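You operate a simulated robot arm through the tools that you are given. There is no shell and no other tool. Be economical: measure what you need, move in short steps, check, and stop when the job is done.

You run a simulated robot arm. Do the job below in one go: nothing can be reset, and whatever is moved stays where it is left.

TASK
Give the white spray can one burst of air on seat 1.
Fine: compressor on first, off at the end; wait for READY before the can comes off; it goes back on its pad. Set down upright: what you pick out.
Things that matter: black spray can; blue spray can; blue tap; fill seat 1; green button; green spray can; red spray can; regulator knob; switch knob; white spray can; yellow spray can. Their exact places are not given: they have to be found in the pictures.

Only the result counts: the job must be done as asked and must still hold three seconds after the hand-in. Knocking over, shifting, dropping, spilling or breaking anything else fails it.

THE ROBOT
A 7-joint arm with a two-finger parallel gripper on a trunk, on a base that drives. Base frame: it is fixed to the floor where the robot stands at the start and does not move with it; the origin is under the middle of the robot, x ahead of it, y to its left, z up. Lengths are in m, angles in rad, forces in N, time in s.
With the tool pointing down near the work surface it reaches from about 0.2 to 0.7 m from the robot's upright axis, wherever it stands. Its first joint turns from -2.007 to 2.007 rad. Places, roughly: blue tap [0.5, 0.2, 0.5]; fill seat 1 [-0.1, -0.8, 0.9]; green button [-0.4, -1.1, 0.9]; regulator knob [0.5, 0.1, 0.6]; switch knob [0.6, 0, 0.6]. Payload 3.91 kg.
Tool frame: the origin (TCP) lies between the finger pads and is the grasp point; the fingertips stand 0.03 m ahead of it; z points along the fingers, y is the line along which they close. Largest opening 0.11 m; finger width 0.02, thickness 0.01; the body of the gripper, 0.048 by 0.112 m, starts 0.055 m behind the TCP.
Orientation is that of the tool frame in the base frame, as a unit quaternion [w, x, y, z]. With the fingers straight down and closing along the base's y, the tool's x points along the base's -x, its y along +y and its z along -z.

THE INTERFACE
- The arm moves only by the tool arm_command. Its argument "increments" is a list that holds one entry, the list of rows, each a list of 7 numbers: the closure, from 0 (fully open) to 1 (shut), then the shift along the tool's x, y, z in units of 200 mm (1.0 is 200 mm), then the turn, a rotation vector about the tool's x, y, z in units of 90 degrees (1.0 is 90 degrees). In form: [[[grip, tx, ty, tz, ax, ay, az], ...]]. A call has 1 to 20 rows; each row is the pose to reach, as a shift and turn from the pose commanded when the call began, along the tool's axes at that moment. A call with a number of a shift or a turn outside -1 to 1 is refused whole. Rows are played at 5 a second. More than 0.05 m and 0.15 rad between two rows, or a gripper value outside its range, and nothing of the call is played. A pose out of reach is approached as far as the arm can. The call stops where the force on the tool passes 40 N (or 10 N more than at its start, if that is more) or the arm is blocked; 0.2 s more then pass. Each finger travels about 0.108 m/s and halts on what it meets, pressing with about 29 N; the grip force reading is that of the motor and also rises with nothing between the fingers. The clock runs only during rows and for 0.2 s after the last one: add rows that repeat a pose to give the fingers time. The reply holds the time, the measured pose of the TCP, the force on the tool along the base axes, the opening and the grip force, in the units named above and with some noise, with the torque about the TCP (base axes, N m) and any sound that the robot's microphone picked up.
- Cameras (640 x 400 px; columns grow to the right, rows downward): "scene" is now at [-0.0019, 0.0918, 1.3672]; the picture's right is [-0.71, -0.71, 0.00], its down [-0.48, 0.48, -0.74] and it looks along [0.52, -0.52, -0.68] (base axes); focal length 225 px, centre (320, 200). "wrist" rides on the gripper at [0.072, 0.017, -0.103] in the tool frame; the picture's right is [-0.23, 0.97, 0.00], its down [-0.76, -0.18, -0.62] and it looks along [-0.61, -0.14, 0.78] (tool axes); focal length 222 px, centre (320, 200).
- get_image(camera): a new picture of that camera. The clock stands still meanwhile.
- lift_body(by): slides the trunk up (or, below 0, down) by that many m; the arm and the scene camera ride with it, the base frame stays. It gives what a move gives, with no picture.
- roll_base(legs): drives the robot by 1 to 6 legs, each [ahead, turn to the left] in m and rad, along the robot's own axes; the way and the turn of a leg run together, so that a leg with both is an arc; at most 1.5 m and 3.142 rad a leg. The arm and the cameras ride along, it lands a little off, and it stops where it bumps. It gives what a move gives.
- head_to(pan, tilt): turns the head with the scene camera to pan (to the left, within 2.705 rad either way) and tilt (down, from -0.506 to 1.204), counted from straight ahead of the robot. It gives what a move gives.
- locate(camera, pixels): for up to 12 pixels [column, row] of the newest picture of that camera ("zoom" is the newest enlarged one), the place [x, y, z] in the base frame of the surface seen there, good to about 0.002 m. The clock stands still meanwhile.
- enlarge(camera, box): a new picture of the part [left, top, right, bottom] of that camera's present view, enlarged. The clock stands still meanwhile.
- close_job(): hands the job in; it is judged then, once.

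Keep the steps short. Do not move on a guess: measure, check each grasp and each placing, and mend mistakes. In all there are 80 turns and 68 pictures (those below and enlarged ones count). Leave the gripper open and the arm clear of the work at the hand-in unless told otherwise, and finish with a single line.

The tools are called after "Emit:" as name(argument=value, ...) on one line, values as JSON. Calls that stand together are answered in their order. arm_command: Moves the arm, as the interface text tells. Its arguments: {"type":"object","properties":{"increments":{"type":"array"}},"required":["increments"]} The other tools are called the same way: lift_body (by) slides the trunk up or down; roll_base (legs) drives the base; head_to (pan, tilt) turns the head that bears the scene camera; get_image (camera) takes a picture; locate (camera, pixels) gives the place of the surface under pixels of a picture; enlarge (camera, box) takes an enlarged picture of a part of a camera's view; close_job () hands the job in.

At the start:

```text
time: 0.0
eef_pos: [0.0493, -0.396, 1.2038]
orientation: [0.0, 0.0, 1.0, 0.0]
wrist_force: [0.6, 0.0, 0.3]
moment: [0.01, 0.02, 0.01]
grip_width: 0.1099
gripper_force: 0.1
trunk travel left (down, up): [-0.475, 0.515]
robot x, y, heading: [0.0011, 0.0018, -0.002]
head pan, tilt: [-0.785, 0.744]
```

scene: 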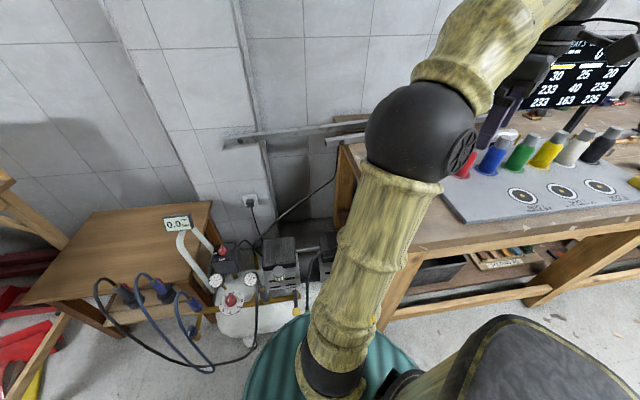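
wrist: 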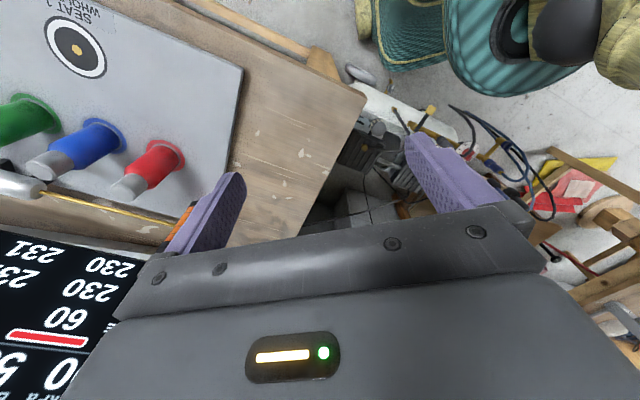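

I see the compressor on the left and the spray can bench on the right. I'll enlarge both to read labels.

Emit:
enlarge(camera="scene", box=[80, 190, 340, 352])

Emit:
enlarge(camera="scene", box=[440, 20, 640, 225])

```text
2.46 times, centred on (210, 271) of scene
```

zoom: 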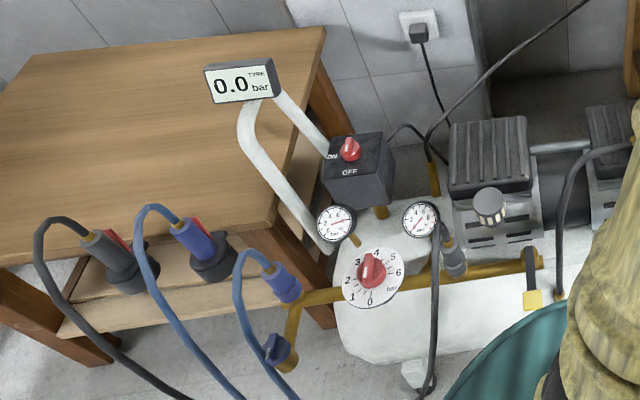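

```text
1.95 times, centred on (540, 122) of scene
```

zoom: 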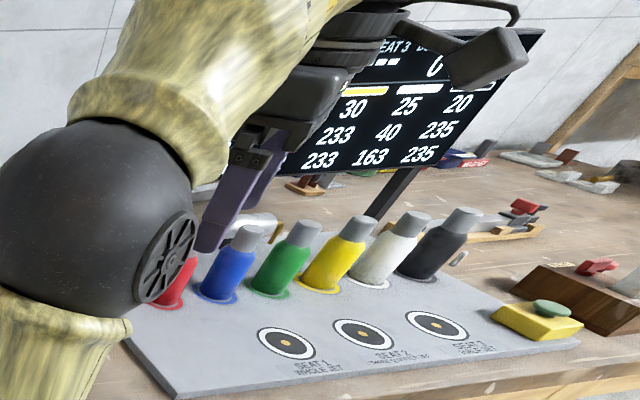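

The screen and the bench need a better look; I turn the head right.

Emit:
head_to(pan=-1.65, tilt=0.45)

Emit:
get_image(camera="scene")

```text
time: 1.2
eef_pos: [0.0492, -0.396, 1.2043]
orientation: [0.0, 0.0, 1.0, -0.001]
wrist_force: [-1.3, 0.3, -0.7]
moment: [0.0, 0.0, 0.0]
grip_width: 0.1099
gripper_force: 0.1
trunk travel left (down, up): [-0.475, 0.515]
robot x, y, heading: [0.0014, 0.0005, -0.004]
head pan, tilt: [-1.649, 0.45]
```

```text
63 pictures are left
```

scene: 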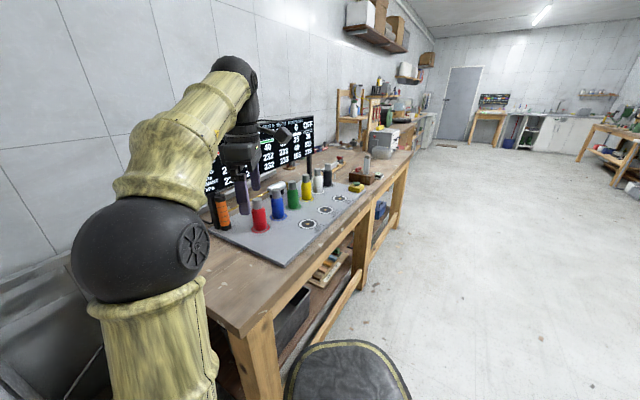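

Emit:
enlarge(camera="scene", box=[200, 105, 330, 187])

Emit:
enlarge(camera="scene", box=[200, 145, 392, 265])

Emit:
locate(camera="zoom", pixels=[[395, 130], [400, 80], [362, 260], [415, 215], [467, 177], [520, 133], [440, 100], [340, 130], [260, 210], [200, 255], [75, 225]])

```text
4.88 times, centred on (265, 146) of scene
```

zoom: 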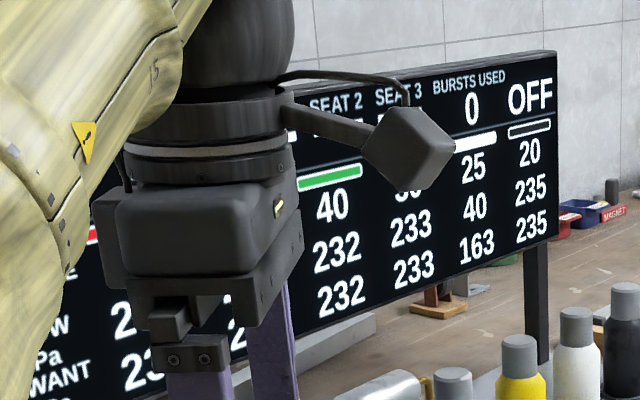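

```text
3.33 times, centred on (296, 205) of scene
```

zoom: 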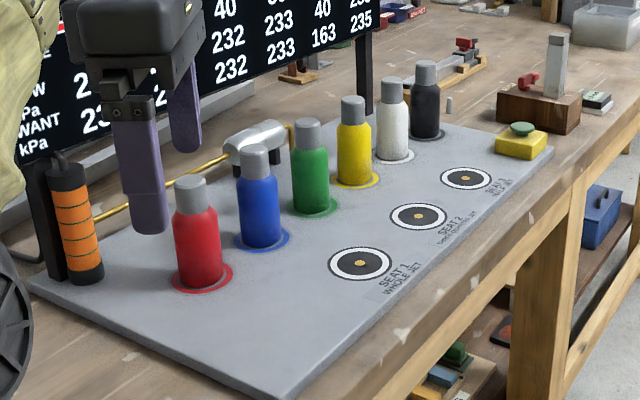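

```text
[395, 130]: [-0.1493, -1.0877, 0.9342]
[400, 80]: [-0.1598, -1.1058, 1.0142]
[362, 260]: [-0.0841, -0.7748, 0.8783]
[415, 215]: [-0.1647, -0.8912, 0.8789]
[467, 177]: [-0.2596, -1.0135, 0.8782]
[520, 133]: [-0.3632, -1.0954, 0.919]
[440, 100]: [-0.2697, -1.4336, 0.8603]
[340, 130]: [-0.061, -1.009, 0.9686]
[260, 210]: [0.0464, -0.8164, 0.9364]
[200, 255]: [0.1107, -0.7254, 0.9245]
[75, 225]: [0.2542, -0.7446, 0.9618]
```

The arm hides part of the screen. I turn the base left so the arm swings to the compressor and unblocks the screen.

Emit:
roll_base(legs=[[0, 1.3]])

Emit:
head_to(pan=-2.7, tilt=0.35)

Emit:
get_image(camera="scene")

```text
time: 5.3
eef_pos: [0.3742, -0.138, 1.2031]
orientation: [0.0, -0.52, 0.854, 0.0]
wrist_force: [0.8, 0.6, -0.2]
moment: [0.03, 0.01, -0.01]
grip_width: 0.1099
gripper_force: 0.0
trunk travel left (down, up): [-0.475, 0.515]
robot x, y, heading: [-0.0002, 0.002, 1.088]
head pan, tilt: [-1.649, 0.45]
stopped in leg 1: the robot was blocked; the commanded pose is now the measured one
```

```text
time: 6.6
eef_pos: [0.3745, -0.1373, 1.2032]
orientation: [-0.001, -0.52, 0.854, 0.0]
wrist_force: [0.4, -0.7, -0.2]
moment: [-0.03, 0.02, 0.01]
grip_width: 0.1099
gripper_force: 0.1
trunk travel left (down, up): [-0.475, 0.515]
robot x, y, heading: [0.0023, -0.0003, 1.088]
head pan, tilt: [-2.7, 0.351]
```

```text
60 pictures are left
```

scene: 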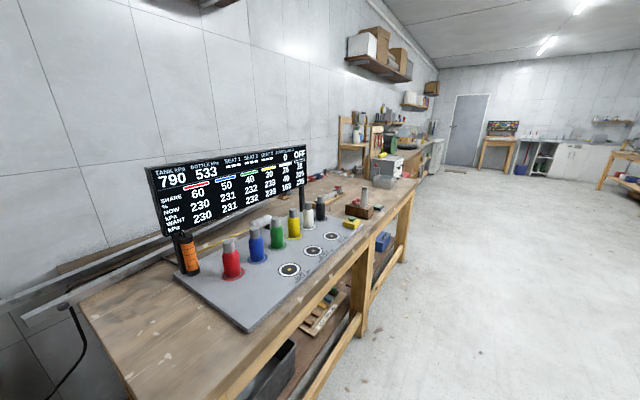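

Emit:
enlarge(camera="scene", box=[140, 135, 315, 245])

Emit:
head_to(pan=-1.0, tilt=0.8)

Emit:
get_image(camera="scene")

Emit:
get_image(camera="wrist")

```text
3.64 times, centred on (228, 190) of scene
```

zoom: 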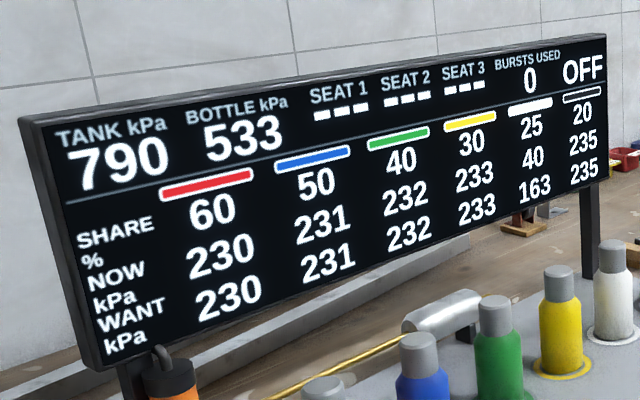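

```text
time: 8.3
eef_pos: [0.3733, -0.1379, 1.204]
orientation: [0.0, -0.52, 0.854, 0.0]
wrist_force: [0.3, 0.4, 0.2]
moment: [-0.01, -0.01, 0.01]
grip_width: 0.1099
gripper_force: 0.1
trunk travel left (down, up): [-0.475, 0.515]
robot x, y, heading: [-0.0013, 0.0015, 1.094]
head pan, tilt: [-1.0, 0.799]
```

```text
58 pictures are left
```

scene: 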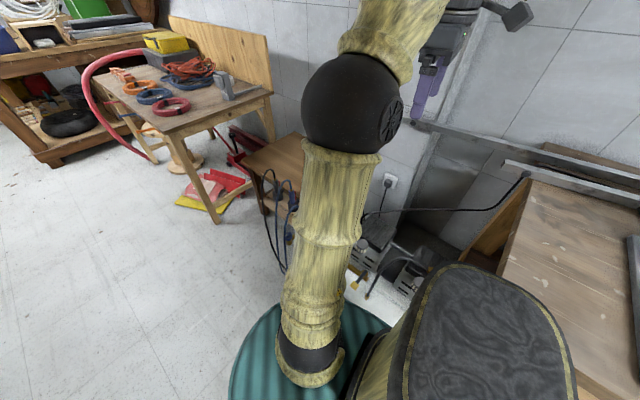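

```text
57 pictures are left
```

wrist: 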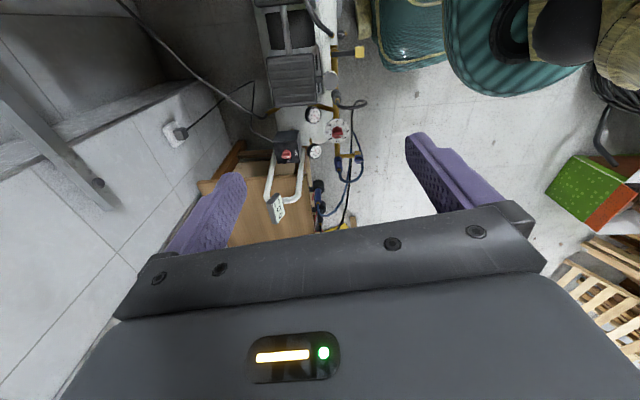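

Formula on the board: white can 40 kPa, share 25 %, bottle 533 → 163 wanted. Now a closer look at the compressor by the wrist camera.

Emit:
enlarge(camera="wrist", box=[240, 80, 384, 240])

Emit:
locate(camera="zoom", pixels=[[210, 160], [200, 175], [390, 125], [325, 85], [335, 180], [425, 195], [240, 110], [155, 320]])

```text
2.50 times, centred on (312, 160) of wrist
```

zoom: 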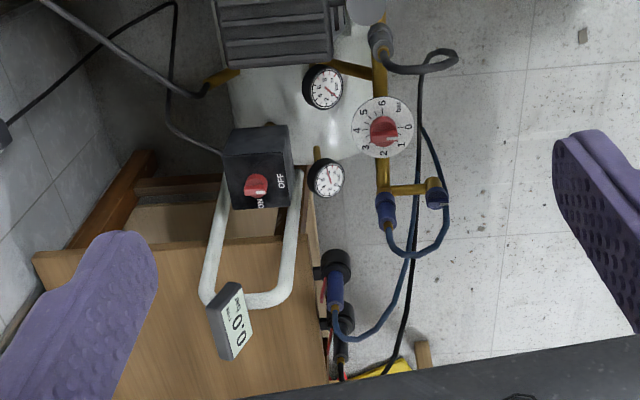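

```text
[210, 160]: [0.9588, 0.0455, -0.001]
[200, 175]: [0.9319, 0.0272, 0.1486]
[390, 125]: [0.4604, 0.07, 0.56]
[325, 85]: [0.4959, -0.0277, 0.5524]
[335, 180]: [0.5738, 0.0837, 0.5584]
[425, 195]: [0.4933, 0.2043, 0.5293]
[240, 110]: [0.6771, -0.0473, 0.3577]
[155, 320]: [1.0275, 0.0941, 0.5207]
```

I lower the trunk to bring the wrist camera nearer to the panel.

Emit:
lift_body(by=-0.3)

Emit:
get_image(camera="wrist")

Emit:
enlarge(camera="wrist", box=[240, 80, 400, 180])

```text
time: 11.3
eef_pos: [0.373, -0.1385, 0.9043]
orientation: [0.001, -0.521, 0.854, 0.001]
wrist_force: [-0.4, 0.9, 0.4]
moment: [0.0, 0.02, -0.02]
grip_width: 0.1099
gripper_force: 0.1
trunk travel left (down, up): [-0.175, 0.815]
robot x, y, heading: [-0.0032, -0.0013, 1.09]
head pan, tilt: [-1.0, 0.799]
```

```text
55 pictures are left
```

wrist: 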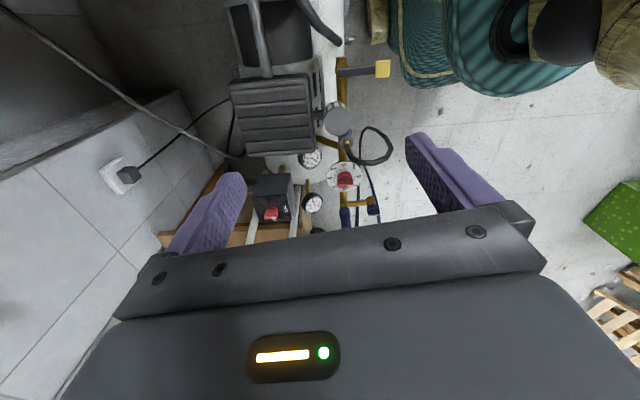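

```text
4.00 times, centred on (320, 130) of wrist
```

zoom: 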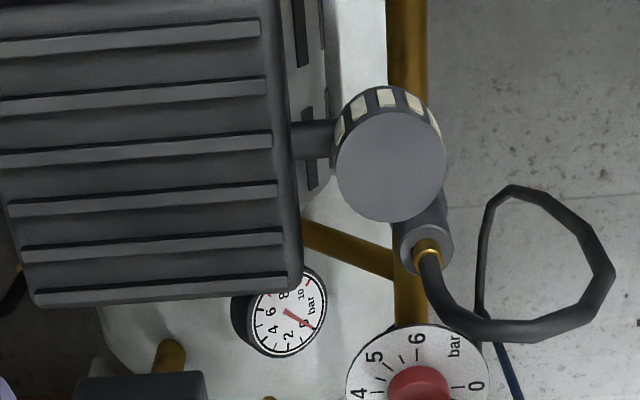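

Emit:
enlarge(camera="wrist", box=[245, 140, 389, 230])

Emit:
locate(camera="zoom", pixels=[[115, 315], [115, 270], [200, 280], [60, 200], [200, 170], [445, 180], [440, 140], [380, 120], [495, 220], [300, 280], [560, 290], [295, 80]])

```text
4.44 times, centred on (317, 185) of wrist
```

zoom: 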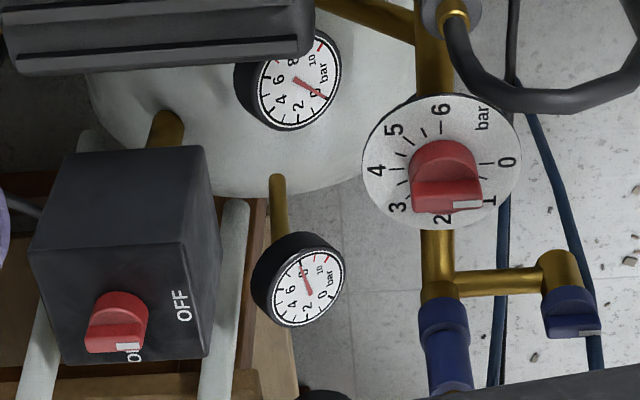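

```text
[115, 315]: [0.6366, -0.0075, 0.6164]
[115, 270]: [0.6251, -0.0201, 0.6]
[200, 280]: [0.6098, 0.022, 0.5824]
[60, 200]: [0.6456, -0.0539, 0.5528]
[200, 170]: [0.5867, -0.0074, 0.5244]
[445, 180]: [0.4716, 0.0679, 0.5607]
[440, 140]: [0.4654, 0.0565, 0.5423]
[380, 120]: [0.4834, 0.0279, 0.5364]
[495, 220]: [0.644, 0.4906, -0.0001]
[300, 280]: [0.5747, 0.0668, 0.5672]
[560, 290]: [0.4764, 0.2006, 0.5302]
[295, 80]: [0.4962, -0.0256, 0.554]
```

Emit:
enlarge(camera="wrist", box=[250, 190, 300, 225])

Emit:
enlarge(camera="wrist", box=[320, 155, 370, 195])

Emit:
locate(camera="zoom", pixels=[[350, 120], [310, 280], [400, 320], [100, 200], [560, 130], [150, 350], [300, 30], [530, 300]])

```text
11.43 times, centred on (275, 208) of wrist
```

zoom: 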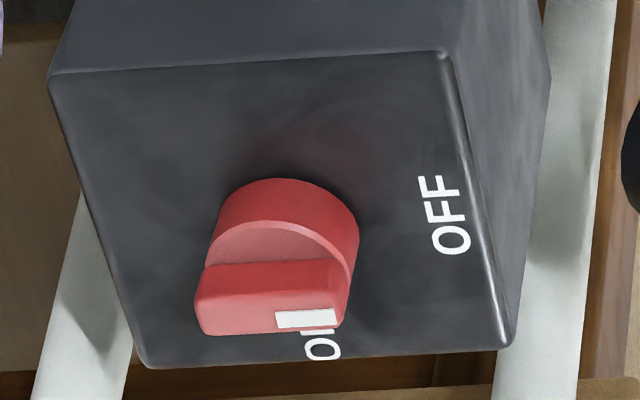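

```text
10.00 times, centred on (345, 175) of wrist
```

zoom: 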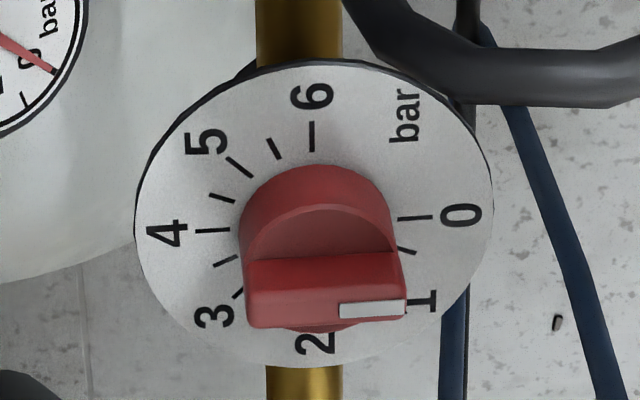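

```text
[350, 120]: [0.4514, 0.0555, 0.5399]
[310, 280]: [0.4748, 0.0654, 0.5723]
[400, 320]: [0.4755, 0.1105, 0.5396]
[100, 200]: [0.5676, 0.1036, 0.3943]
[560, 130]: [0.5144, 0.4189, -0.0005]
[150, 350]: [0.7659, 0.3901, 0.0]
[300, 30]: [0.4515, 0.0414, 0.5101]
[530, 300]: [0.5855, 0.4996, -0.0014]
```

Regulator points at 0, the switch points at OFF; ON is a quarter turn on. I measure the switch face and ridge.

Emit:
enlarge(camera="wrist", box=[250, 190, 300, 225])

Emit:
locate(camera="zoom", pixels=[[80, 90], [420, 75], [490, 320], [160, 350], [200, 120], [400, 300], [215, 290], [340, 280], [215, 320], [335, 318], [275, 300], [285, 250]])

```text
11.43 times, centred on (275, 208) of wrist
```

zoom: 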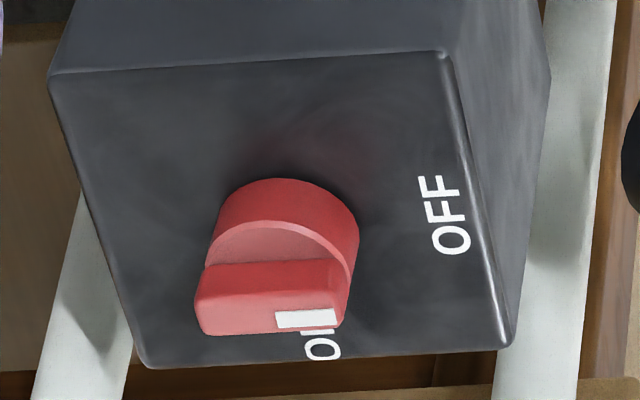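

```text
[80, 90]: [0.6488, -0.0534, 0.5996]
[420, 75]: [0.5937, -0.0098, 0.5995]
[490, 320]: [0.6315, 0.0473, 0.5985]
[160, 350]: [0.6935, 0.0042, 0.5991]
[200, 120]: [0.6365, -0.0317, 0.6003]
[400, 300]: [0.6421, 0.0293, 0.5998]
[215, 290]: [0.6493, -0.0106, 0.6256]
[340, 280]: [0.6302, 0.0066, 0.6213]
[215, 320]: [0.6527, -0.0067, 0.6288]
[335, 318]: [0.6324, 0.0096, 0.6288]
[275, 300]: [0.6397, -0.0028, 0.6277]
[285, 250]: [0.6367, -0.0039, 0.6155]
```

Switch face is horizontal at z 0.600, ridge centre ≈ (0.641, 0). I check heights of neighbouring parts, then move over it while turning.

Emit:
locate(camera="wrist", pixels=[[270, 90], [270, 145], [337, 120], [270, 50], [300, 85], [260, 235], [250, 20], [380, 70]])

Emit:
arm_command(increments=[[[0, -0.075, -0.0535, 0, 0, 0, -0.0877], [0, -0.15, -0.107, 0, 0, 0, -0.1754], [0, -0.225, -0.1605, 0, 0, 0, -0.2631], [0, -0.3, -0.214, 0, 0, 0, -0.3508], [0, -0.375, -0.2675, 0, 0, 0, -0.4385], [0, -0.45, -0.321, 0, 0, 0, -0.5262], [0, -0.525, -0.3745, 0, 0, 0, -0.6139], [0, -0.6, -0.428, 0, 0, 0, -0.7016], [0, -0.675, -0.4815, 0, 0, 0, -0.7893], [0, -0.75, -0.535, 0, 0, 0, -0.877], [0, -0.75, -0.535, 0, 0, 0, -0.877]]])

```text
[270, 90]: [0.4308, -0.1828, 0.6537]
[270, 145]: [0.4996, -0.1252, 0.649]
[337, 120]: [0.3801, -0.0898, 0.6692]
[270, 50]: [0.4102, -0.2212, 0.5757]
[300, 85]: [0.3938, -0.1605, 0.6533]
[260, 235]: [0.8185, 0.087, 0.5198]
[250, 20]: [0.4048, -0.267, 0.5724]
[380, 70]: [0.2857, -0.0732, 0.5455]
```

```text
time: 13.7
eef_pos: [0.4789, -0.0335, 0.8752]
orientation: [0.0, 0.94, -0.341, 0.0]
wrist_force: [0.2, -0.1, -0.5]
moment: [0.03, 0.11, 0.02]
grip_width: 0.1099
gripper_force: 0.0
out of reach, approached as far as the arm can: row 5, 6, 7, 8, 9, 10, 11
trunk travel left (down, up): [-0.175, 0.815]
robot x, y, heading: [-0.0013, -0.0004, 1.093]
head pan, tilt: [-1.0, 0.799]
```

The arm is too high relative to the trunk for that reach; I go down with the arm while finishing the approach, stopping at about z 0.73.

Emit:
arm_command(increments=[[[0, 0, 0, 0.2, 0, 0, 0], [0, 0, 0, 0.4, 0, 0, 0], [0, 0, 0, 0.6, 0, 0, 0], [0, 0.05, -0.13, 0.75, 0, 0, 0], [0, 0.12, -0.27, 0.83, 0, 0, 0], [0, 0.18, -0.4, 0.85, 0, 0, 0], [0, 0.24, -0.535, 0.85, 0, 0, 0], [0, 0.24, -0.535, 0.85, 0, 0, 0]]])

Emit:
get_image(camera="wrist")

```text
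time: 15.5
eef_pos: [0.5877, 0.0214, 0.7038]
orientation: [0.001, 0.945, -0.328, -0.001]
wrist_force: [0.6, 0.0, -0.6]
moment: [0.0, 0.02, 0.0]
grip_width: 0.1099
gripper_force: 0.0
trunk travel left (down, up): [-0.175, 0.815]
robot x, y, heading: [-0.0032, 0.003, 1.095]
head pan, tilt: [-1.0, 0.799]
```

```text
49 pictures are left
```

wrist: 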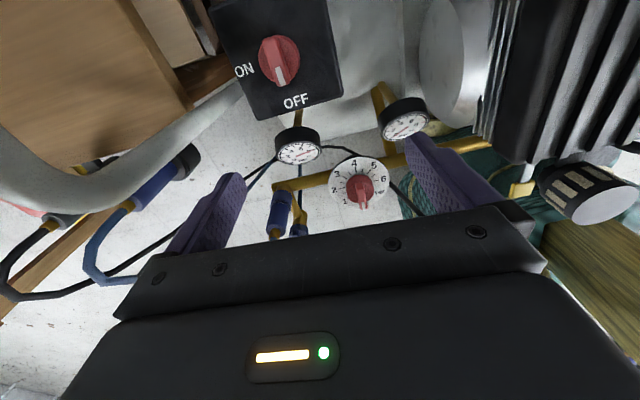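

Emit:
enlarge(camera="wrist", box=[215, 0, 345, 120])

Emit:
locate(camera="zoom", pixels=[[345, 185], [350, 225], [330, 155], [355, 250], [380, 170], [300, 190]])

```text
3.33 times, centred on (280, 60) of wrist
```

zoom: 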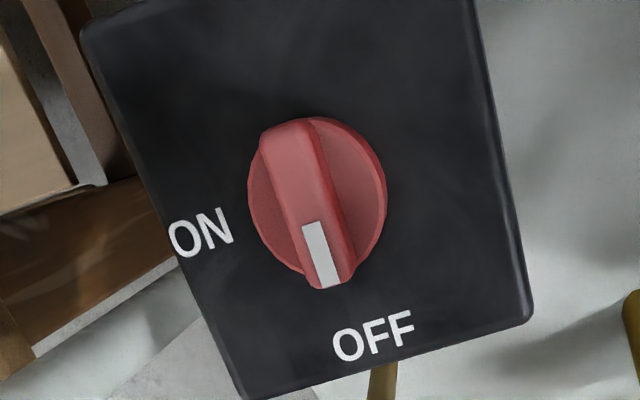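

```text
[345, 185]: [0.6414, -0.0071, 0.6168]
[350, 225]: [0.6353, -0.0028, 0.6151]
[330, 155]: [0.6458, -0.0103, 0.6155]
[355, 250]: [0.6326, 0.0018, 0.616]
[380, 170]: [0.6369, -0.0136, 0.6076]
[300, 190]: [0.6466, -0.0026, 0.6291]
```

Ridge centre ≈ (0.643, −0.001), top z 0.629. I go above it, descend to TCP z 0.648 and close.

Emit:
arm_command(increments=[[[0.3, 0.15, -0.04, 0.0, 0, 0, 0], [0.4, 0.2855, -0.0825, 0.0, 0, 0, 0], [0.5, 0.2855, -0.0825, 0.1, 0, 0, 0], [0.5, 0.2855, -0.0825, 0.2, 0, 0, 0], [0.5, 0.2855, -0.0825, 0.28, 0, 0, 0], [0.5, 0.2855, -0.0825, 0.28, 0, 0, 0]]])

Emit:
get_image(camera="wrist")

```text
time: 16.9
eef_pos: [0.6416, 0.0003, 0.6471]
orientation: [0.0, 0.944, -0.329, 0.0]
wrist_force: [0.8, 0.7, -0.5]
moment: [0.0, -0.02, -0.03]
grip_width: 0.0549
gripper_force: 0.0
trunk travel left (down, up): [-0.175, 0.815]
robot x, y, heading: [-0.0004, 0.0036, 1.091]
head pan, tilt: [-1.0, 0.799]
```

```text
47 pictures are left
```

wrist: 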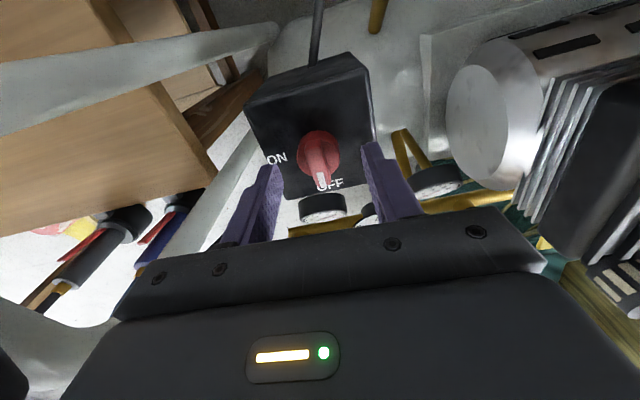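

The knob lies between the fingertips. I close and check the grip.

Emit:
arm_command(increments=[[[0.8, 0, 0, 0, 0, 0, 0], [1, 0, 0, 0, 0, 0, 0], [1, 0, 0, 0, 0, 0, 0], [1, 0, 0, 0, 0, 0, 0]]])

```text
time: 17.9
eef_pos: [0.6417, 0.001, 0.6473]
orientation: [0.0, 0.944, -0.329, 0.0]
wrist_force: [4.0, 3.8, 0.4]
moment: [0.06, -0.15, 0.08]
grip_width: 0.0109
gripper_force: 45.6
trunk travel left (down, up): [-0.175, 0.815]
robot x, y, heading: [-0.0039, 0.0016, 1.092]
head pan, tilt: [-1.0, 0.799]
```

The ridge is gripped (0.011 m). Now a quarter turn clockwise from above, to ON.

Emit:
arm_command(increments=[[[1, 0, 0, 0, 0, 0, 0.09], [1, 0, 0, 0, 0, 0, 0.18], [1, 0, 0, 0, 0, 0, 0.27], [1, 0, 0, 0, 0, 0, 0.36], [1, 0, 0, 0, 0, 0, 0.45], [1, 0, 0, 0, 0, 0, 0.54], [1, 0, 0, 0, 0, 0, 0.63], [1, 0, 0, 0, 0, 0, 0.72], [1, 0, 0, 0, 0, 0, 0.81], [1, 0, 0, 0, 0, 0, 0.9], [1, 0, 0, 0, 0, 0, 0.98], [1, 0, 0, 0, 0, 0, 0.98]]])

```text
time: 19.4
eef_pos: [0.6437, 0.0025, 0.6474]
orientation: [-0.003, 0.722, -0.692, 0.001]
wrist_force: [6.7, 3.6, -2.4]
moment: [-0.88, 0.02, 0.04]
grip_width: 0.0109
gripper_force: 45.0
trunk travel left (down, up): [-0.175, 0.815]
robot x, y, heading: [-0.0026, 0.0001, 1.09]
head pan, tilt: [-1.0, 0.799]
stopped in row 7: the force on the tool passed its limit at 41 N (the readings are from after the stop); the commanded pose is now the measured one
```

It stopped after about 49°. I look at what it met.

Emit:
get_image(camera="wrist")

Emit:
get_image(camera="scene")

```text
46 pictures are left
```

wrist: 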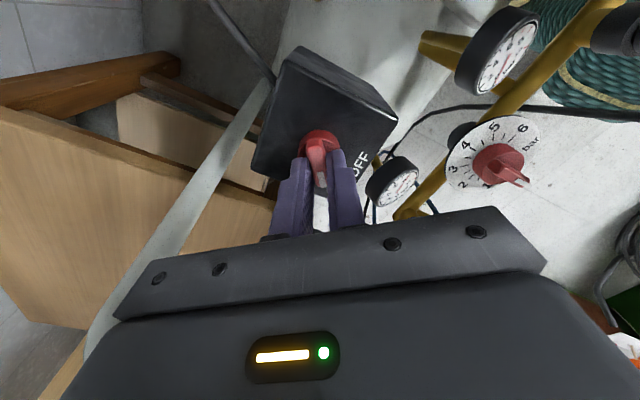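

```text
45 pictures are left
```

scene: 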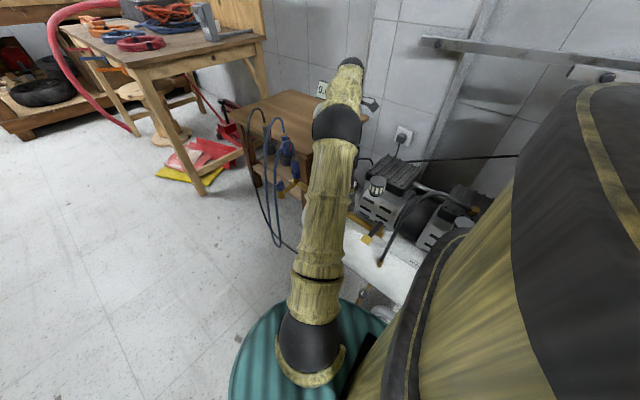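

The knob seems to follow the fingers; the side force likely comes from an off‑centre grip. I open a little and re-measure the knob.

Emit:
arm_command(increments=[[[0.6, 0, 0, 0, 0, 0, 0], [0.6, 0, 0, 0, 0, 0, 0], [0.6, 0, 0, 0, 0, 0, 0]]])

Emit:
enlarge(camera="wrist", box=[250, 100, 394, 190])

Emit:
locate(camera="zoom", pixels=[[230, 140], [390, 140], [300, 130], [315, 180], [275, 200], [345, 200], [310, 220], [310, 280], [335, 330]])

```text
time: 20.2
eef_pos: [0.6424, 0.0012, 0.6479]
orientation: [-0.003, 0.721, -0.693, 0.002]
wrist_force: [0.3, -0.3, -0.1]
moment: [-0.06, -0.01, 0.01]
grip_width: 0.0441
gripper_force: 0.1
trunk travel left (down, up): [-0.175, 0.815]
robot x, y, heading: [-0.0004, -0.0007, 1.092]
head pan, tilt: [-1.0, 0.799]
```

```text
4.44 times, centred on (322, 145) of wrist
```

zoom: 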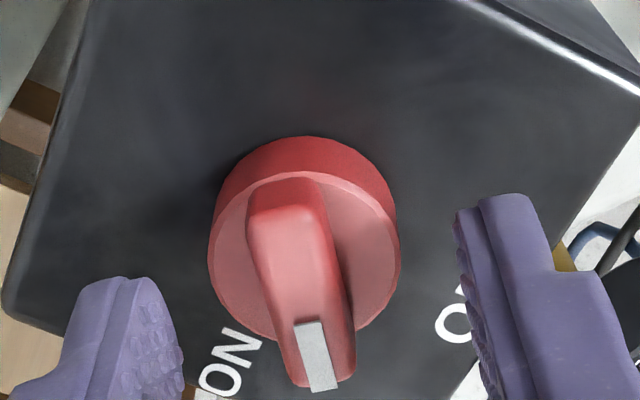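

```text
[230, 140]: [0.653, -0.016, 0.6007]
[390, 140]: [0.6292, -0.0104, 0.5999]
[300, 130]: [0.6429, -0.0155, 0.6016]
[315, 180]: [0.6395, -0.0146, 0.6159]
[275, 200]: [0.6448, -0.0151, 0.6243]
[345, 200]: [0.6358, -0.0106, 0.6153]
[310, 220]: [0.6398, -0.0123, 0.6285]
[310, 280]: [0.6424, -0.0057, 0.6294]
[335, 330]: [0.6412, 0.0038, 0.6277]
```

Knob centre is really at about y −0.004. I recentre, grip again and turn the remaining ~42°.

Emit:
arm_command(increments=[[[0.6, 0.025, 0.004, 0, 0, 0, 0], [0.8, 0.025, 0.004, 0, 0, 0, 0], [1, 0.025, 0.004, 0, 0, 0, 0], [1, 0.025, 0.004, 0, 0, 0, 0], [1, 0.025, 0.004, 0, 0, 0, 0.08], [1, 0.025, 0.004, 0, 0, 0, 0.16], [1, 0.025, 0.004, 0, 0, 0, 0.24], [1, 0.025, 0.004, 0, 0, 0, 0.32], [1, 0.025, 0.004, 0, 0, 0, 0.4], [1, 0.025, 0.004, 0, 0, 0, 0.46], [1, 0.025, 0.004, 0, 0, 0, 0.46]]])

```text
time: 22.6
eef_pos: [0.6413, -0.0042, 0.649]
orientation: [0.003, -0.429, 0.903, 0.001]
wrist_force: [-7.4, 2.1, 4.1]
moment: [0.31, 0.34, 1.01]
grip_width: 0.0118
gripper_force: 44.8
trunk travel left (down, up): [-0.175, 0.815]
robot x, y, heading: [0.0044, 0.0003, 1.089]
head pan, tilt: [-1.0, 0.799]
```

Turned with a torque at the end stop. I open, back up a little and look.

Emit:
arm_command(increments=[[[0.6, 0, 0, 0, 0, 0, 0], [0.6, 0, 0, 0, 0, 0, 0], [0.6, 0, 0, -0.15, 0, 0, 0], [0.5, 0, 0, -0.35, 0, 0, 0], [0.5, 0, 0, -0.55, 0, 0, 0], [0.5, 0, 0, -0.55, 0, 0, 0]]])

Emit:
get_image(camera="wrist")

Emit:
head_to(pan=-2.7, tilt=0.35)

Emit:
get_image(camera="scene")

```text
time: 24.0
eef_pos: [0.6287, -0.0009, 0.7432]
orientation: [0.003, -0.429, 0.903, 0.0]
wrist_force: [0.1, -0.2, 0.4]
moment: [-0.01, -0.02, 0.01]
grip_width: 0.0549
gripper_force: 0.1
out of reach, approached as far as the arm can: row 5, 6
trunk travel left (down, up): [-0.175, 0.815]
robot x, y, heading: [-0.0002, 0.0024, 1.087]
head pan, tilt: [-1.0, 0.799]
```

```text
43 pictures are left
```

wrist: 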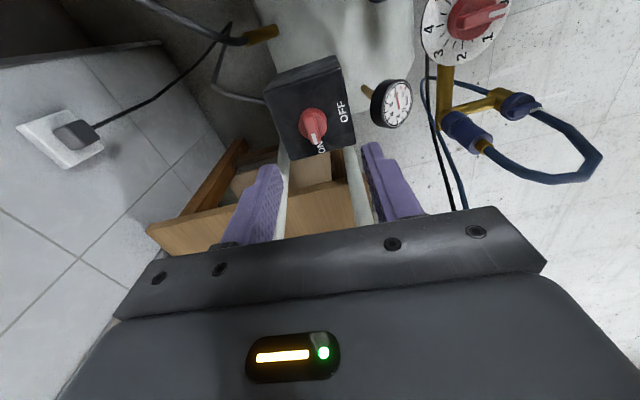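

```text
time: 25.7
eef_pos: [0.6295, -0.0005, 0.7417]
orientation: [0.004, -0.429, 0.903, 0.0]
wrist_force: [-0.3, 0.4, -0.5]
moment: [0.0, -0.01, -0.01]
grip_width: 0.0548
gripper_force: 0.0
trunk travel left (down, up): [-0.175, 0.815]
robot x, y, heading: [-0.0009, -0.0013, 1.09]
head pan, tilt: [-2.7, 0.351]
```

```text
42 pictures are left
```

scene: 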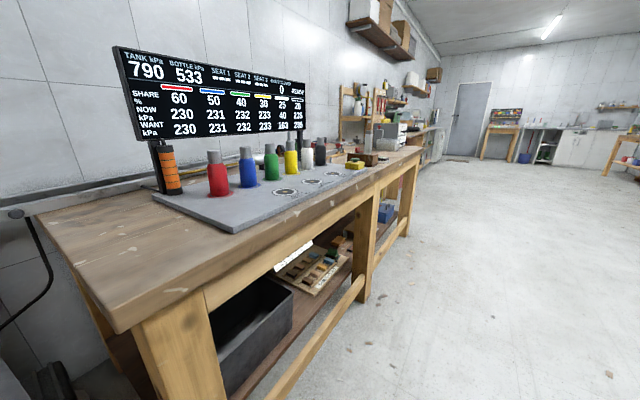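

Emit:
enlarge(camera="scene", box=[110, 40, 310, 165])

```text
3.20 times, centred on (210, 102) of scene
```

zoom: 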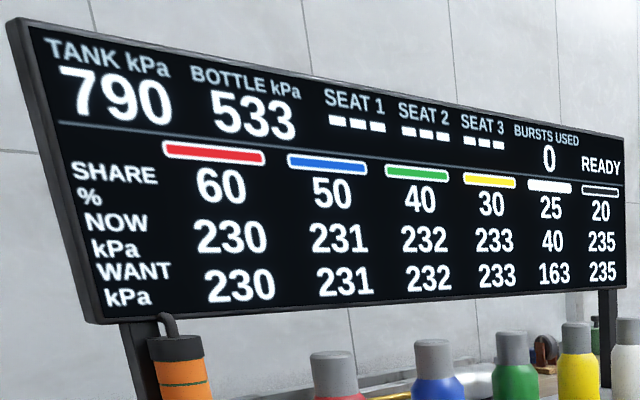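

Status is READY with bottle 533, tank 790. Now I plan the base move along the bench: measure its front edge.

Emit:
locate(camera="scene", pixels=[[130, 322], [250, 258], [350, 200], [415, 156], [50, 225], [284, 190], [355, 164], [308, 163], [370, 330], [480, 390]])

Emit:
head_to(pan=-2.7, tilt=1.1)

Emit:
get_image(camera="scene")

```text
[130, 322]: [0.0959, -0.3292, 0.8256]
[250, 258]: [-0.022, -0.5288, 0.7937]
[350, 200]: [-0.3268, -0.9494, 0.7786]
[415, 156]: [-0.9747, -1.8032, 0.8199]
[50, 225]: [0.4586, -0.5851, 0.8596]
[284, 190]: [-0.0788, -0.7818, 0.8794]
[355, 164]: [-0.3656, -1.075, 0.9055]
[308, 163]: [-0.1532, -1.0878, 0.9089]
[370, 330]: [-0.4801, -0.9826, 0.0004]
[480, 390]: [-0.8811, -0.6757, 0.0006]
```

```text
time: 26.8
eef_pos: [0.6301, -0.0009, 0.7428]
orientation: [0.004, -0.43, 0.903, 0.0]
wrist_force: [-0.9, -0.8, 1.3]
moment: [0.03, -0.02, 0.0]
grip_width: 0.0547
gripper_force: 0.1
trunk travel left (down, up): [-0.175, 0.815]
robot x, y, heading: [0.0025, -0.0011, 1.088]
head pan, tilt: [-2.7, 1.1]
```

```text
40 pictures are left
```

scene: 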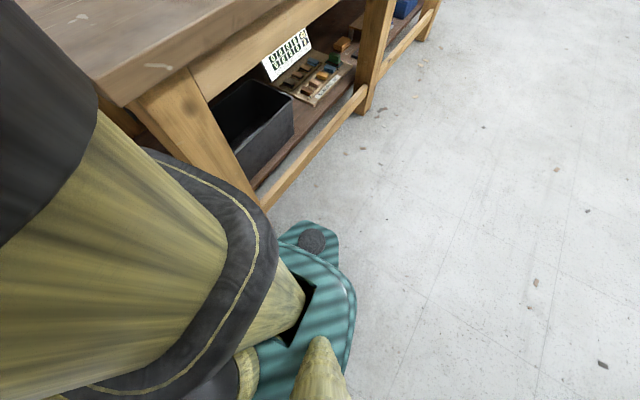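

Plan: raise the trunk, retract the arm, then turn right a bit and back along the bench.

Emit:
lift_body(by=0.4)

Emit:
arm_command(increments=[[[0, 0.16, 0.11, 0, 0, 0, 0], [0, 0.32, 0.21, 0, 0, 0, 0], [0, 0.48, 0.32, 0, 0, 0, 0], [0, 0.64, 0.43, 0, 0, 0, 0], [0, 0.8, 0.54, 0, 0, 0, 0], [0, 0.96, 0.64, 0, 0, 0, 0], [0, 0.96, 0.64, 0, 0, 0, 0]]])

Emit:
locate(camera="scene", pixels=[[320, 225], [338, 240], [355, 300], [258, 190], [195, 90]])

```text
time: 30.6
eef_pos: [0.6304, -0.0011, 1.1423]
orientation: [0.003, -0.429, 0.903, 0.0]
wrist_force: [-0.6, 0.2, -0.2]
moment: [0.02, 0.02, -0.03]
grip_width: 0.0548
gripper_force: 0.1
trunk travel left (down, up): [-0.575, 0.415]
robot x, y, heading: [-0.0014, -0.0006, 1.088]
head pan, tilt: [-2.7, 1.1]
```

```text
time: 32.2
eef_pos: [0.4103, -0.0701, 1.1394]
orientation: [0.004, -0.429, 0.903, 0.0]
wrist_force: [0.4, 1.3, -0.2]
moment: [0.0, 0.01, 0.0]
grip_width: 0.1101
gripper_force: 0.0
trunk travel left (down, up): [-0.575, 0.415]
robot x, y, heading: [0.0062, -0.0012, 1.092]
head pan, tilt: [-2.7, 1.1]
```

```text
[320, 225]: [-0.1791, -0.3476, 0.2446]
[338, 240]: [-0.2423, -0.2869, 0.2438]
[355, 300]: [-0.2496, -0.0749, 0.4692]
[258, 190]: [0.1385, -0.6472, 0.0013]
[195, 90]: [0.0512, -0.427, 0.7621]
```

Emit:
arm_command(increments=[[[0, 0.16, 0.11, 0, 0, 0, -0.04], [0, 0.32, 0.22, 0, 0, 0, -0.09], [0, 0.465, 0.33, 0, 0, 0, -0.13], [0, 0.465, 0.33, 0, 0, 0, -0.13]]])

Emit:
roll_base(legs=[[0, -0.3], [-0.35, 0], [0, 0.157], [-0.42, 0]])

Emit:
head_to(pan=-1.5, tilt=0.7)

Emit:
get_image(camera="scene")

```text
time: 33.2
eef_pos: [0.3031, -0.1017, 1.1391]
orientation: [0.004, -0.519, 0.855, -0.002]
wrist_force: [0.2, 0.3, 0.2]
moment: [0.02, -0.01, 0.01]
grip_width: 0.1103
gripper_force: 0.1
trunk travel left (down, up): [-0.575, 0.415]
robot x, y, heading: [0.0011, 0.0013, 1.09]
head pan, tilt: [-2.7, 1.1]
```

```text
time: 40.5
eef_pos: [-0.2007, -0.7348, 1.1392]
orientation: [0.004, -0.459, 0.888, 0.0]
wrist_force: [-1.0, 0.0, -0.1]
moment: [0.0, -0.01, 0.0]
grip_width: 0.1101
gripper_force: 0.1
trunk travel left (down, up): [-0.575, 0.415]
robot x, y, heading: [-0.4842, -0.5906, 0.956]
head pan, tilt: [-2.7, 1.1]
```

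```text
time: 41.9
eef_pos: [-0.2011, -0.7339, 1.1384]
orientation: [0.004, -0.459, 0.888, -0.001]
wrist_force: [0.2, -0.1, -0.3]
moment: [0.0, -0.01, 0.01]
grip_width: 0.1102
gripper_force: 0.2
trunk travel left (down, up): [-0.575, 0.415]
robot x, y, heading: [-0.4881, -0.5899, 0.956]
head pan, tilt: [-1.499, 0.7]
```

```text
39 pictures are left
```

scene: 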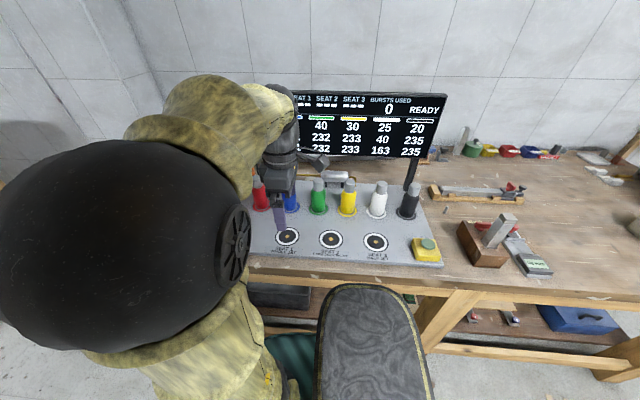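

Good spot. I measure the white can, seat 1 and the button.

Emit:
enlarge(camera="scene", box=[260, 160, 452, 280])

Emit:
locate(camera="zoom", pixels=[[400, 75], [398, 95], [395, 130], [375, 150], [415, 150], [395, 188], [92, 253], [235, 263], [385, 273], [560, 280], [530, 310]])

```text
3.33 times, centred on (356, 220) of scene
```

zoom: 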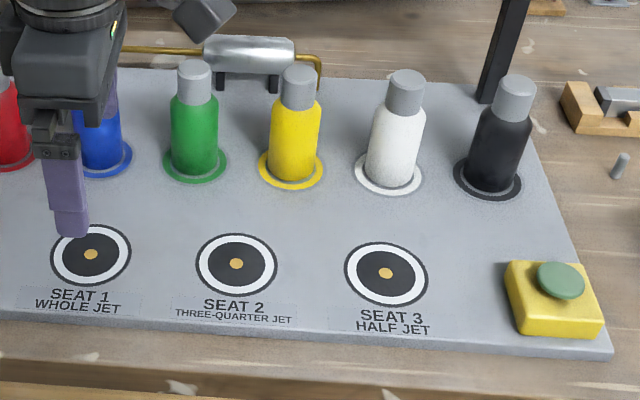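

```text
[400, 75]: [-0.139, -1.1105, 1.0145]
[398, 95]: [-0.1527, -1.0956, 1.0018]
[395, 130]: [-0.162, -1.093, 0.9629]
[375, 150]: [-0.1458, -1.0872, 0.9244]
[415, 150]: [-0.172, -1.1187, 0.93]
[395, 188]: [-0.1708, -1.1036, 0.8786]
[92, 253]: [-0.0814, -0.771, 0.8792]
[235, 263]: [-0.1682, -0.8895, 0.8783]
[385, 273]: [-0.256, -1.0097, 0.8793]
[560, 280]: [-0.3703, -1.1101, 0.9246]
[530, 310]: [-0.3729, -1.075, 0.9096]
```

Emit:
locate(camera="scene", pixels=[[412, 165], [380, 154], [330, 153], [440, 110], [330, 175], [408, 185], [345, 185]])

```text
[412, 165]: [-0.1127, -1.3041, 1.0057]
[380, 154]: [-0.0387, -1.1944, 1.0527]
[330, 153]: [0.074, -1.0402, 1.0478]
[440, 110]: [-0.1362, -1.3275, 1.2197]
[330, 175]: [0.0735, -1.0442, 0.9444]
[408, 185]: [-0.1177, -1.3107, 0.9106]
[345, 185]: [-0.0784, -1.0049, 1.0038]
```

Clearances are fine. I move over the white can at height 1.14 in two steps.

Emit:
arm_command(increments=[[[0, 0.158, -0.158, 0, 0, 0, 0.003], [0, 0.316, -0.316, 0, 0, 0, 0.005], [0, 0.475, -0.475, 0, 0, 0, 0.008], [0, 0.633, -0.633, 0, 0, 0, 0.01], [0, 0.79, -0.79, 0, 0, 0, 0.01], [0, 0.95, -0.95, 0, 0, 0, 0.01], [0, 0.95, -0.95, 0, 0, 0, 0.01]]])

```text
time: 43.5
eef_pos: [-0.1547, -0.9982, 1.1386]
orientation: [0.003, -0.454, 0.891, -0.001]
wrist_force: [1.1, 0.8, 0.0]
moment: [0.01, -0.02, 0.0]
grip_width: 0.1099
gripper_force: 0.0
trunk travel left (down, up): [-0.575, 0.415]
robot x, y, heading: [-0.4851, -0.5943, 0.957]
head pan, tilt: [-1.499, 0.7]
```

Emit:
arm_command(increments=[[[0, 0.135, -0.132, 0, 0, 0, 0], [0, 0.27, -0.264, 0, 0, 0, 0], [0, 0.403, -0.396, 0, 0, 0, 0], [0, 0.403, -0.396, 0, 0, 0, 0]]])

Emit:
get_image(camera="wrist")

Emit:
get_image(camera="scene")

```text
time: 44.5
eef_pos: [-0.1611, -1.083, 1.1294]
orientation: [0.004, -0.452, 0.892, -0.002]
wrist_force: [-0.5, 0.7, 0.1]
moment: [-0.04, -0.02, 0.0]
grip_width: 0.11
gripper_force: 0.0
out of reach, approached as far as the arm can: row 3, 4
trunk travel left (down, up): [-0.575, 0.415]
robot x, y, heading: [-0.4867, -0.5943, 0.951]
head pan, tilt: [-1.499, 0.7]
```

```text
37 pictures are left
```

wrist: 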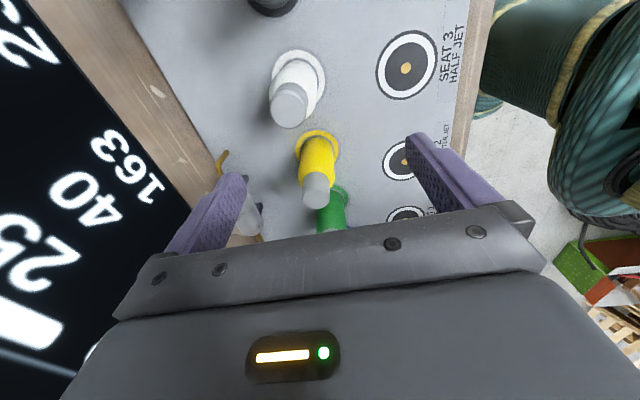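

```text
36 pictures are left
```

scene: 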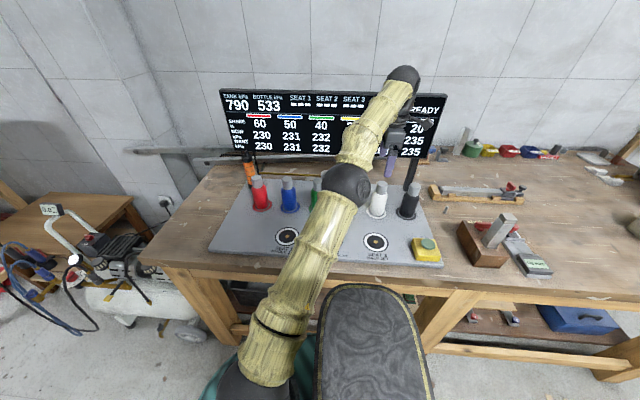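

The arm is at its reach limit for this height; I raise the trunk 0.2 and measure the white cap top from the wrist view.

Emit:
locate(camera="wrist", pixels=[[290, 104], [275, 104], [305, 100], [290, 122], [289, 90], [292, 65], [318, 185]])

Emit:
lift_body(by=0.2)

```text
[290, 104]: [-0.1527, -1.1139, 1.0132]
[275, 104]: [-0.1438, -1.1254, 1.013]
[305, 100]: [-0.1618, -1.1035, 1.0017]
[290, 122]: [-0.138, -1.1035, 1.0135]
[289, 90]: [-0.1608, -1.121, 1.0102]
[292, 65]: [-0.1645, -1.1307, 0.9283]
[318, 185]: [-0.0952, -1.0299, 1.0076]
```

```text
time: 46.7
eef_pos: [-0.1596, -1.0839, 1.3306]
orientation: [0.004, -0.453, 0.892, -0.001]
wrist_force: [0.0, 0.2, 0.4]
moment: [0.01, -0.03, 0.01]
grip_width: 0.1101
gripper_force: 0.0
trunk travel left (down, up): [-0.775, 0.215]
robot x, y, heading: [-0.4873, -0.5922, 0.956]
head pan, tilt: [-1.499, 0.7]
```

Emit:
arm_command(increments=[[[0, 0, 0, 0.24, 0, 0, 0], [0, 0.03, -0.03, 0.48, 0, 0, 0], [0, 0.06, -0.08, 0.72, 0, 0, 0], [0, 0.09, -0.115, 0.92, 0, 0, 0], [0, 0.09, -0.115, 0.97, 0, 0, 0], [0, 0.09, -0.115, 0.97, 0, 0, 0]]])

Emit:
get_image(camera="wrist")

Emit:
get_image(camera="scene")

```text
time: 48.1
eef_pos: [-0.1523, -1.1113, 1.1371]
orientation: [0.004, -0.453, 0.892, -0.001]
wrist_force: [0.3, -0.1, 0.0]
moment: [0.02, -0.02, -0.02]
grip_width: 0.1101
gripper_force: 0.1
trunk travel left (down, up): [-0.775, 0.215]
robot x, y, heading: [-0.4886, -0.5912, 0.957]
head pan, tilt: [-1.499, 0.7]
```

```text
35 pictures are left
```

wrist: 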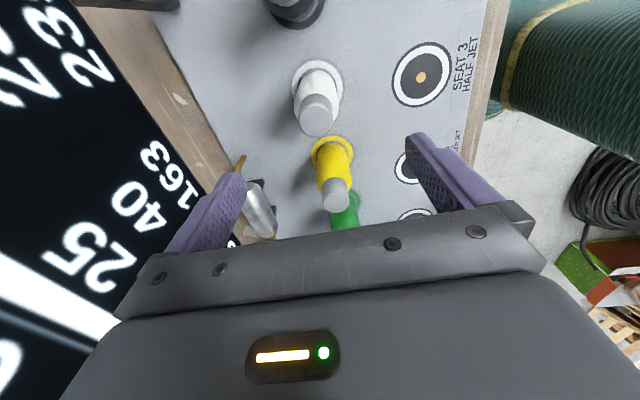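

```text
34 pictures are left
```

scene: 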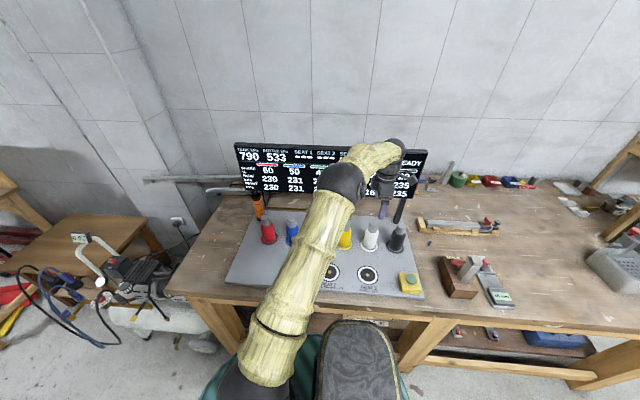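

Emit:
enlarge(camera="wrist", box=[270, 50, 366, 146])

Emit:
locate(camera="zoom", pixels=[[310, 285], [255, 270], [370, 285], [310, 335], [310, 240], [260, 190], [380, 190], [315, 100]])

```text
4.17 times, centred on (318, 98) of wrist
```

zoom: 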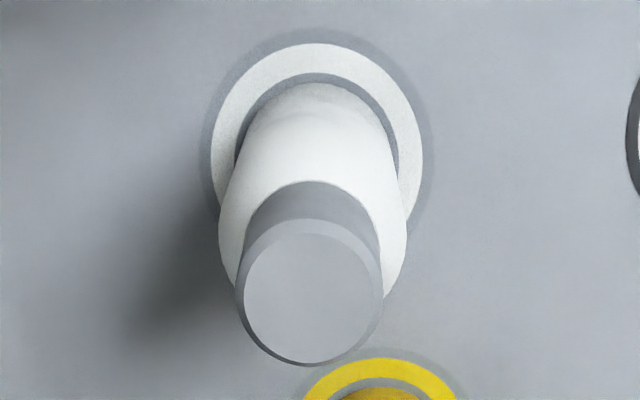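

```text
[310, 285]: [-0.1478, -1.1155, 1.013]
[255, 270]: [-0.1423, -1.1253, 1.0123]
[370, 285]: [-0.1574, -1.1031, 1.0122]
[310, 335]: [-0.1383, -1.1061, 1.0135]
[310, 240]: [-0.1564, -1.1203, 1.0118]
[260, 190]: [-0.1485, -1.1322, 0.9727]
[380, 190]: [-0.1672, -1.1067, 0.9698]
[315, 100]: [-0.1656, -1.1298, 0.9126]
```

Emit:
locate(camera="wrist", pixels=[[240, 163], [262, 205], [258, 188], [248, 186], [270, 232]])

Emit:
arm_command(increments=[[[0.1, -0.01, -0.03, 0.2, 0, 0, 0], [0.15, -0.01, -0.03, 0.4, 0, 0, 0], [0.15, -0.01, -0.03, 0.5, 0, 0, 0], [0.15, -0.01, -0.03, 0.5, 0, 0, 0]]])

Emit:
get_image(camera="wrist")

```text
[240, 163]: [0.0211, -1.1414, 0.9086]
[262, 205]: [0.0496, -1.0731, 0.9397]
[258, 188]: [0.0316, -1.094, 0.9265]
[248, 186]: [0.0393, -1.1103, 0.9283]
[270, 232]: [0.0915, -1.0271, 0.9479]
```

```text
time: 49.1
eef_pos: [-0.1454, -1.1117, 1.0363]
orientation: [0.003, -0.452, 0.892, 0.0]
wrist_force: [0.0, -0.4, 0.0]
moment: [-0.01, 0.0, 0.02]
grip_width: 0.0935
gripper_force: 0.0
trunk travel left (down, up): [-0.775, 0.215]
robot x, y, heading: [-0.4885, -0.5939, 0.955]
head pan, tilt: [-1.499, 0.7]
```

```text
32 pictures are left
```

wrist: 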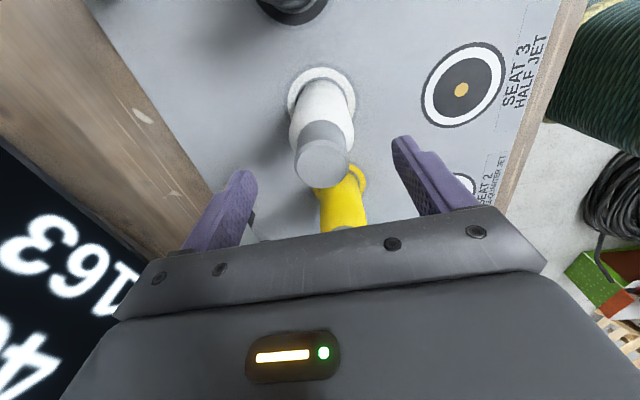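

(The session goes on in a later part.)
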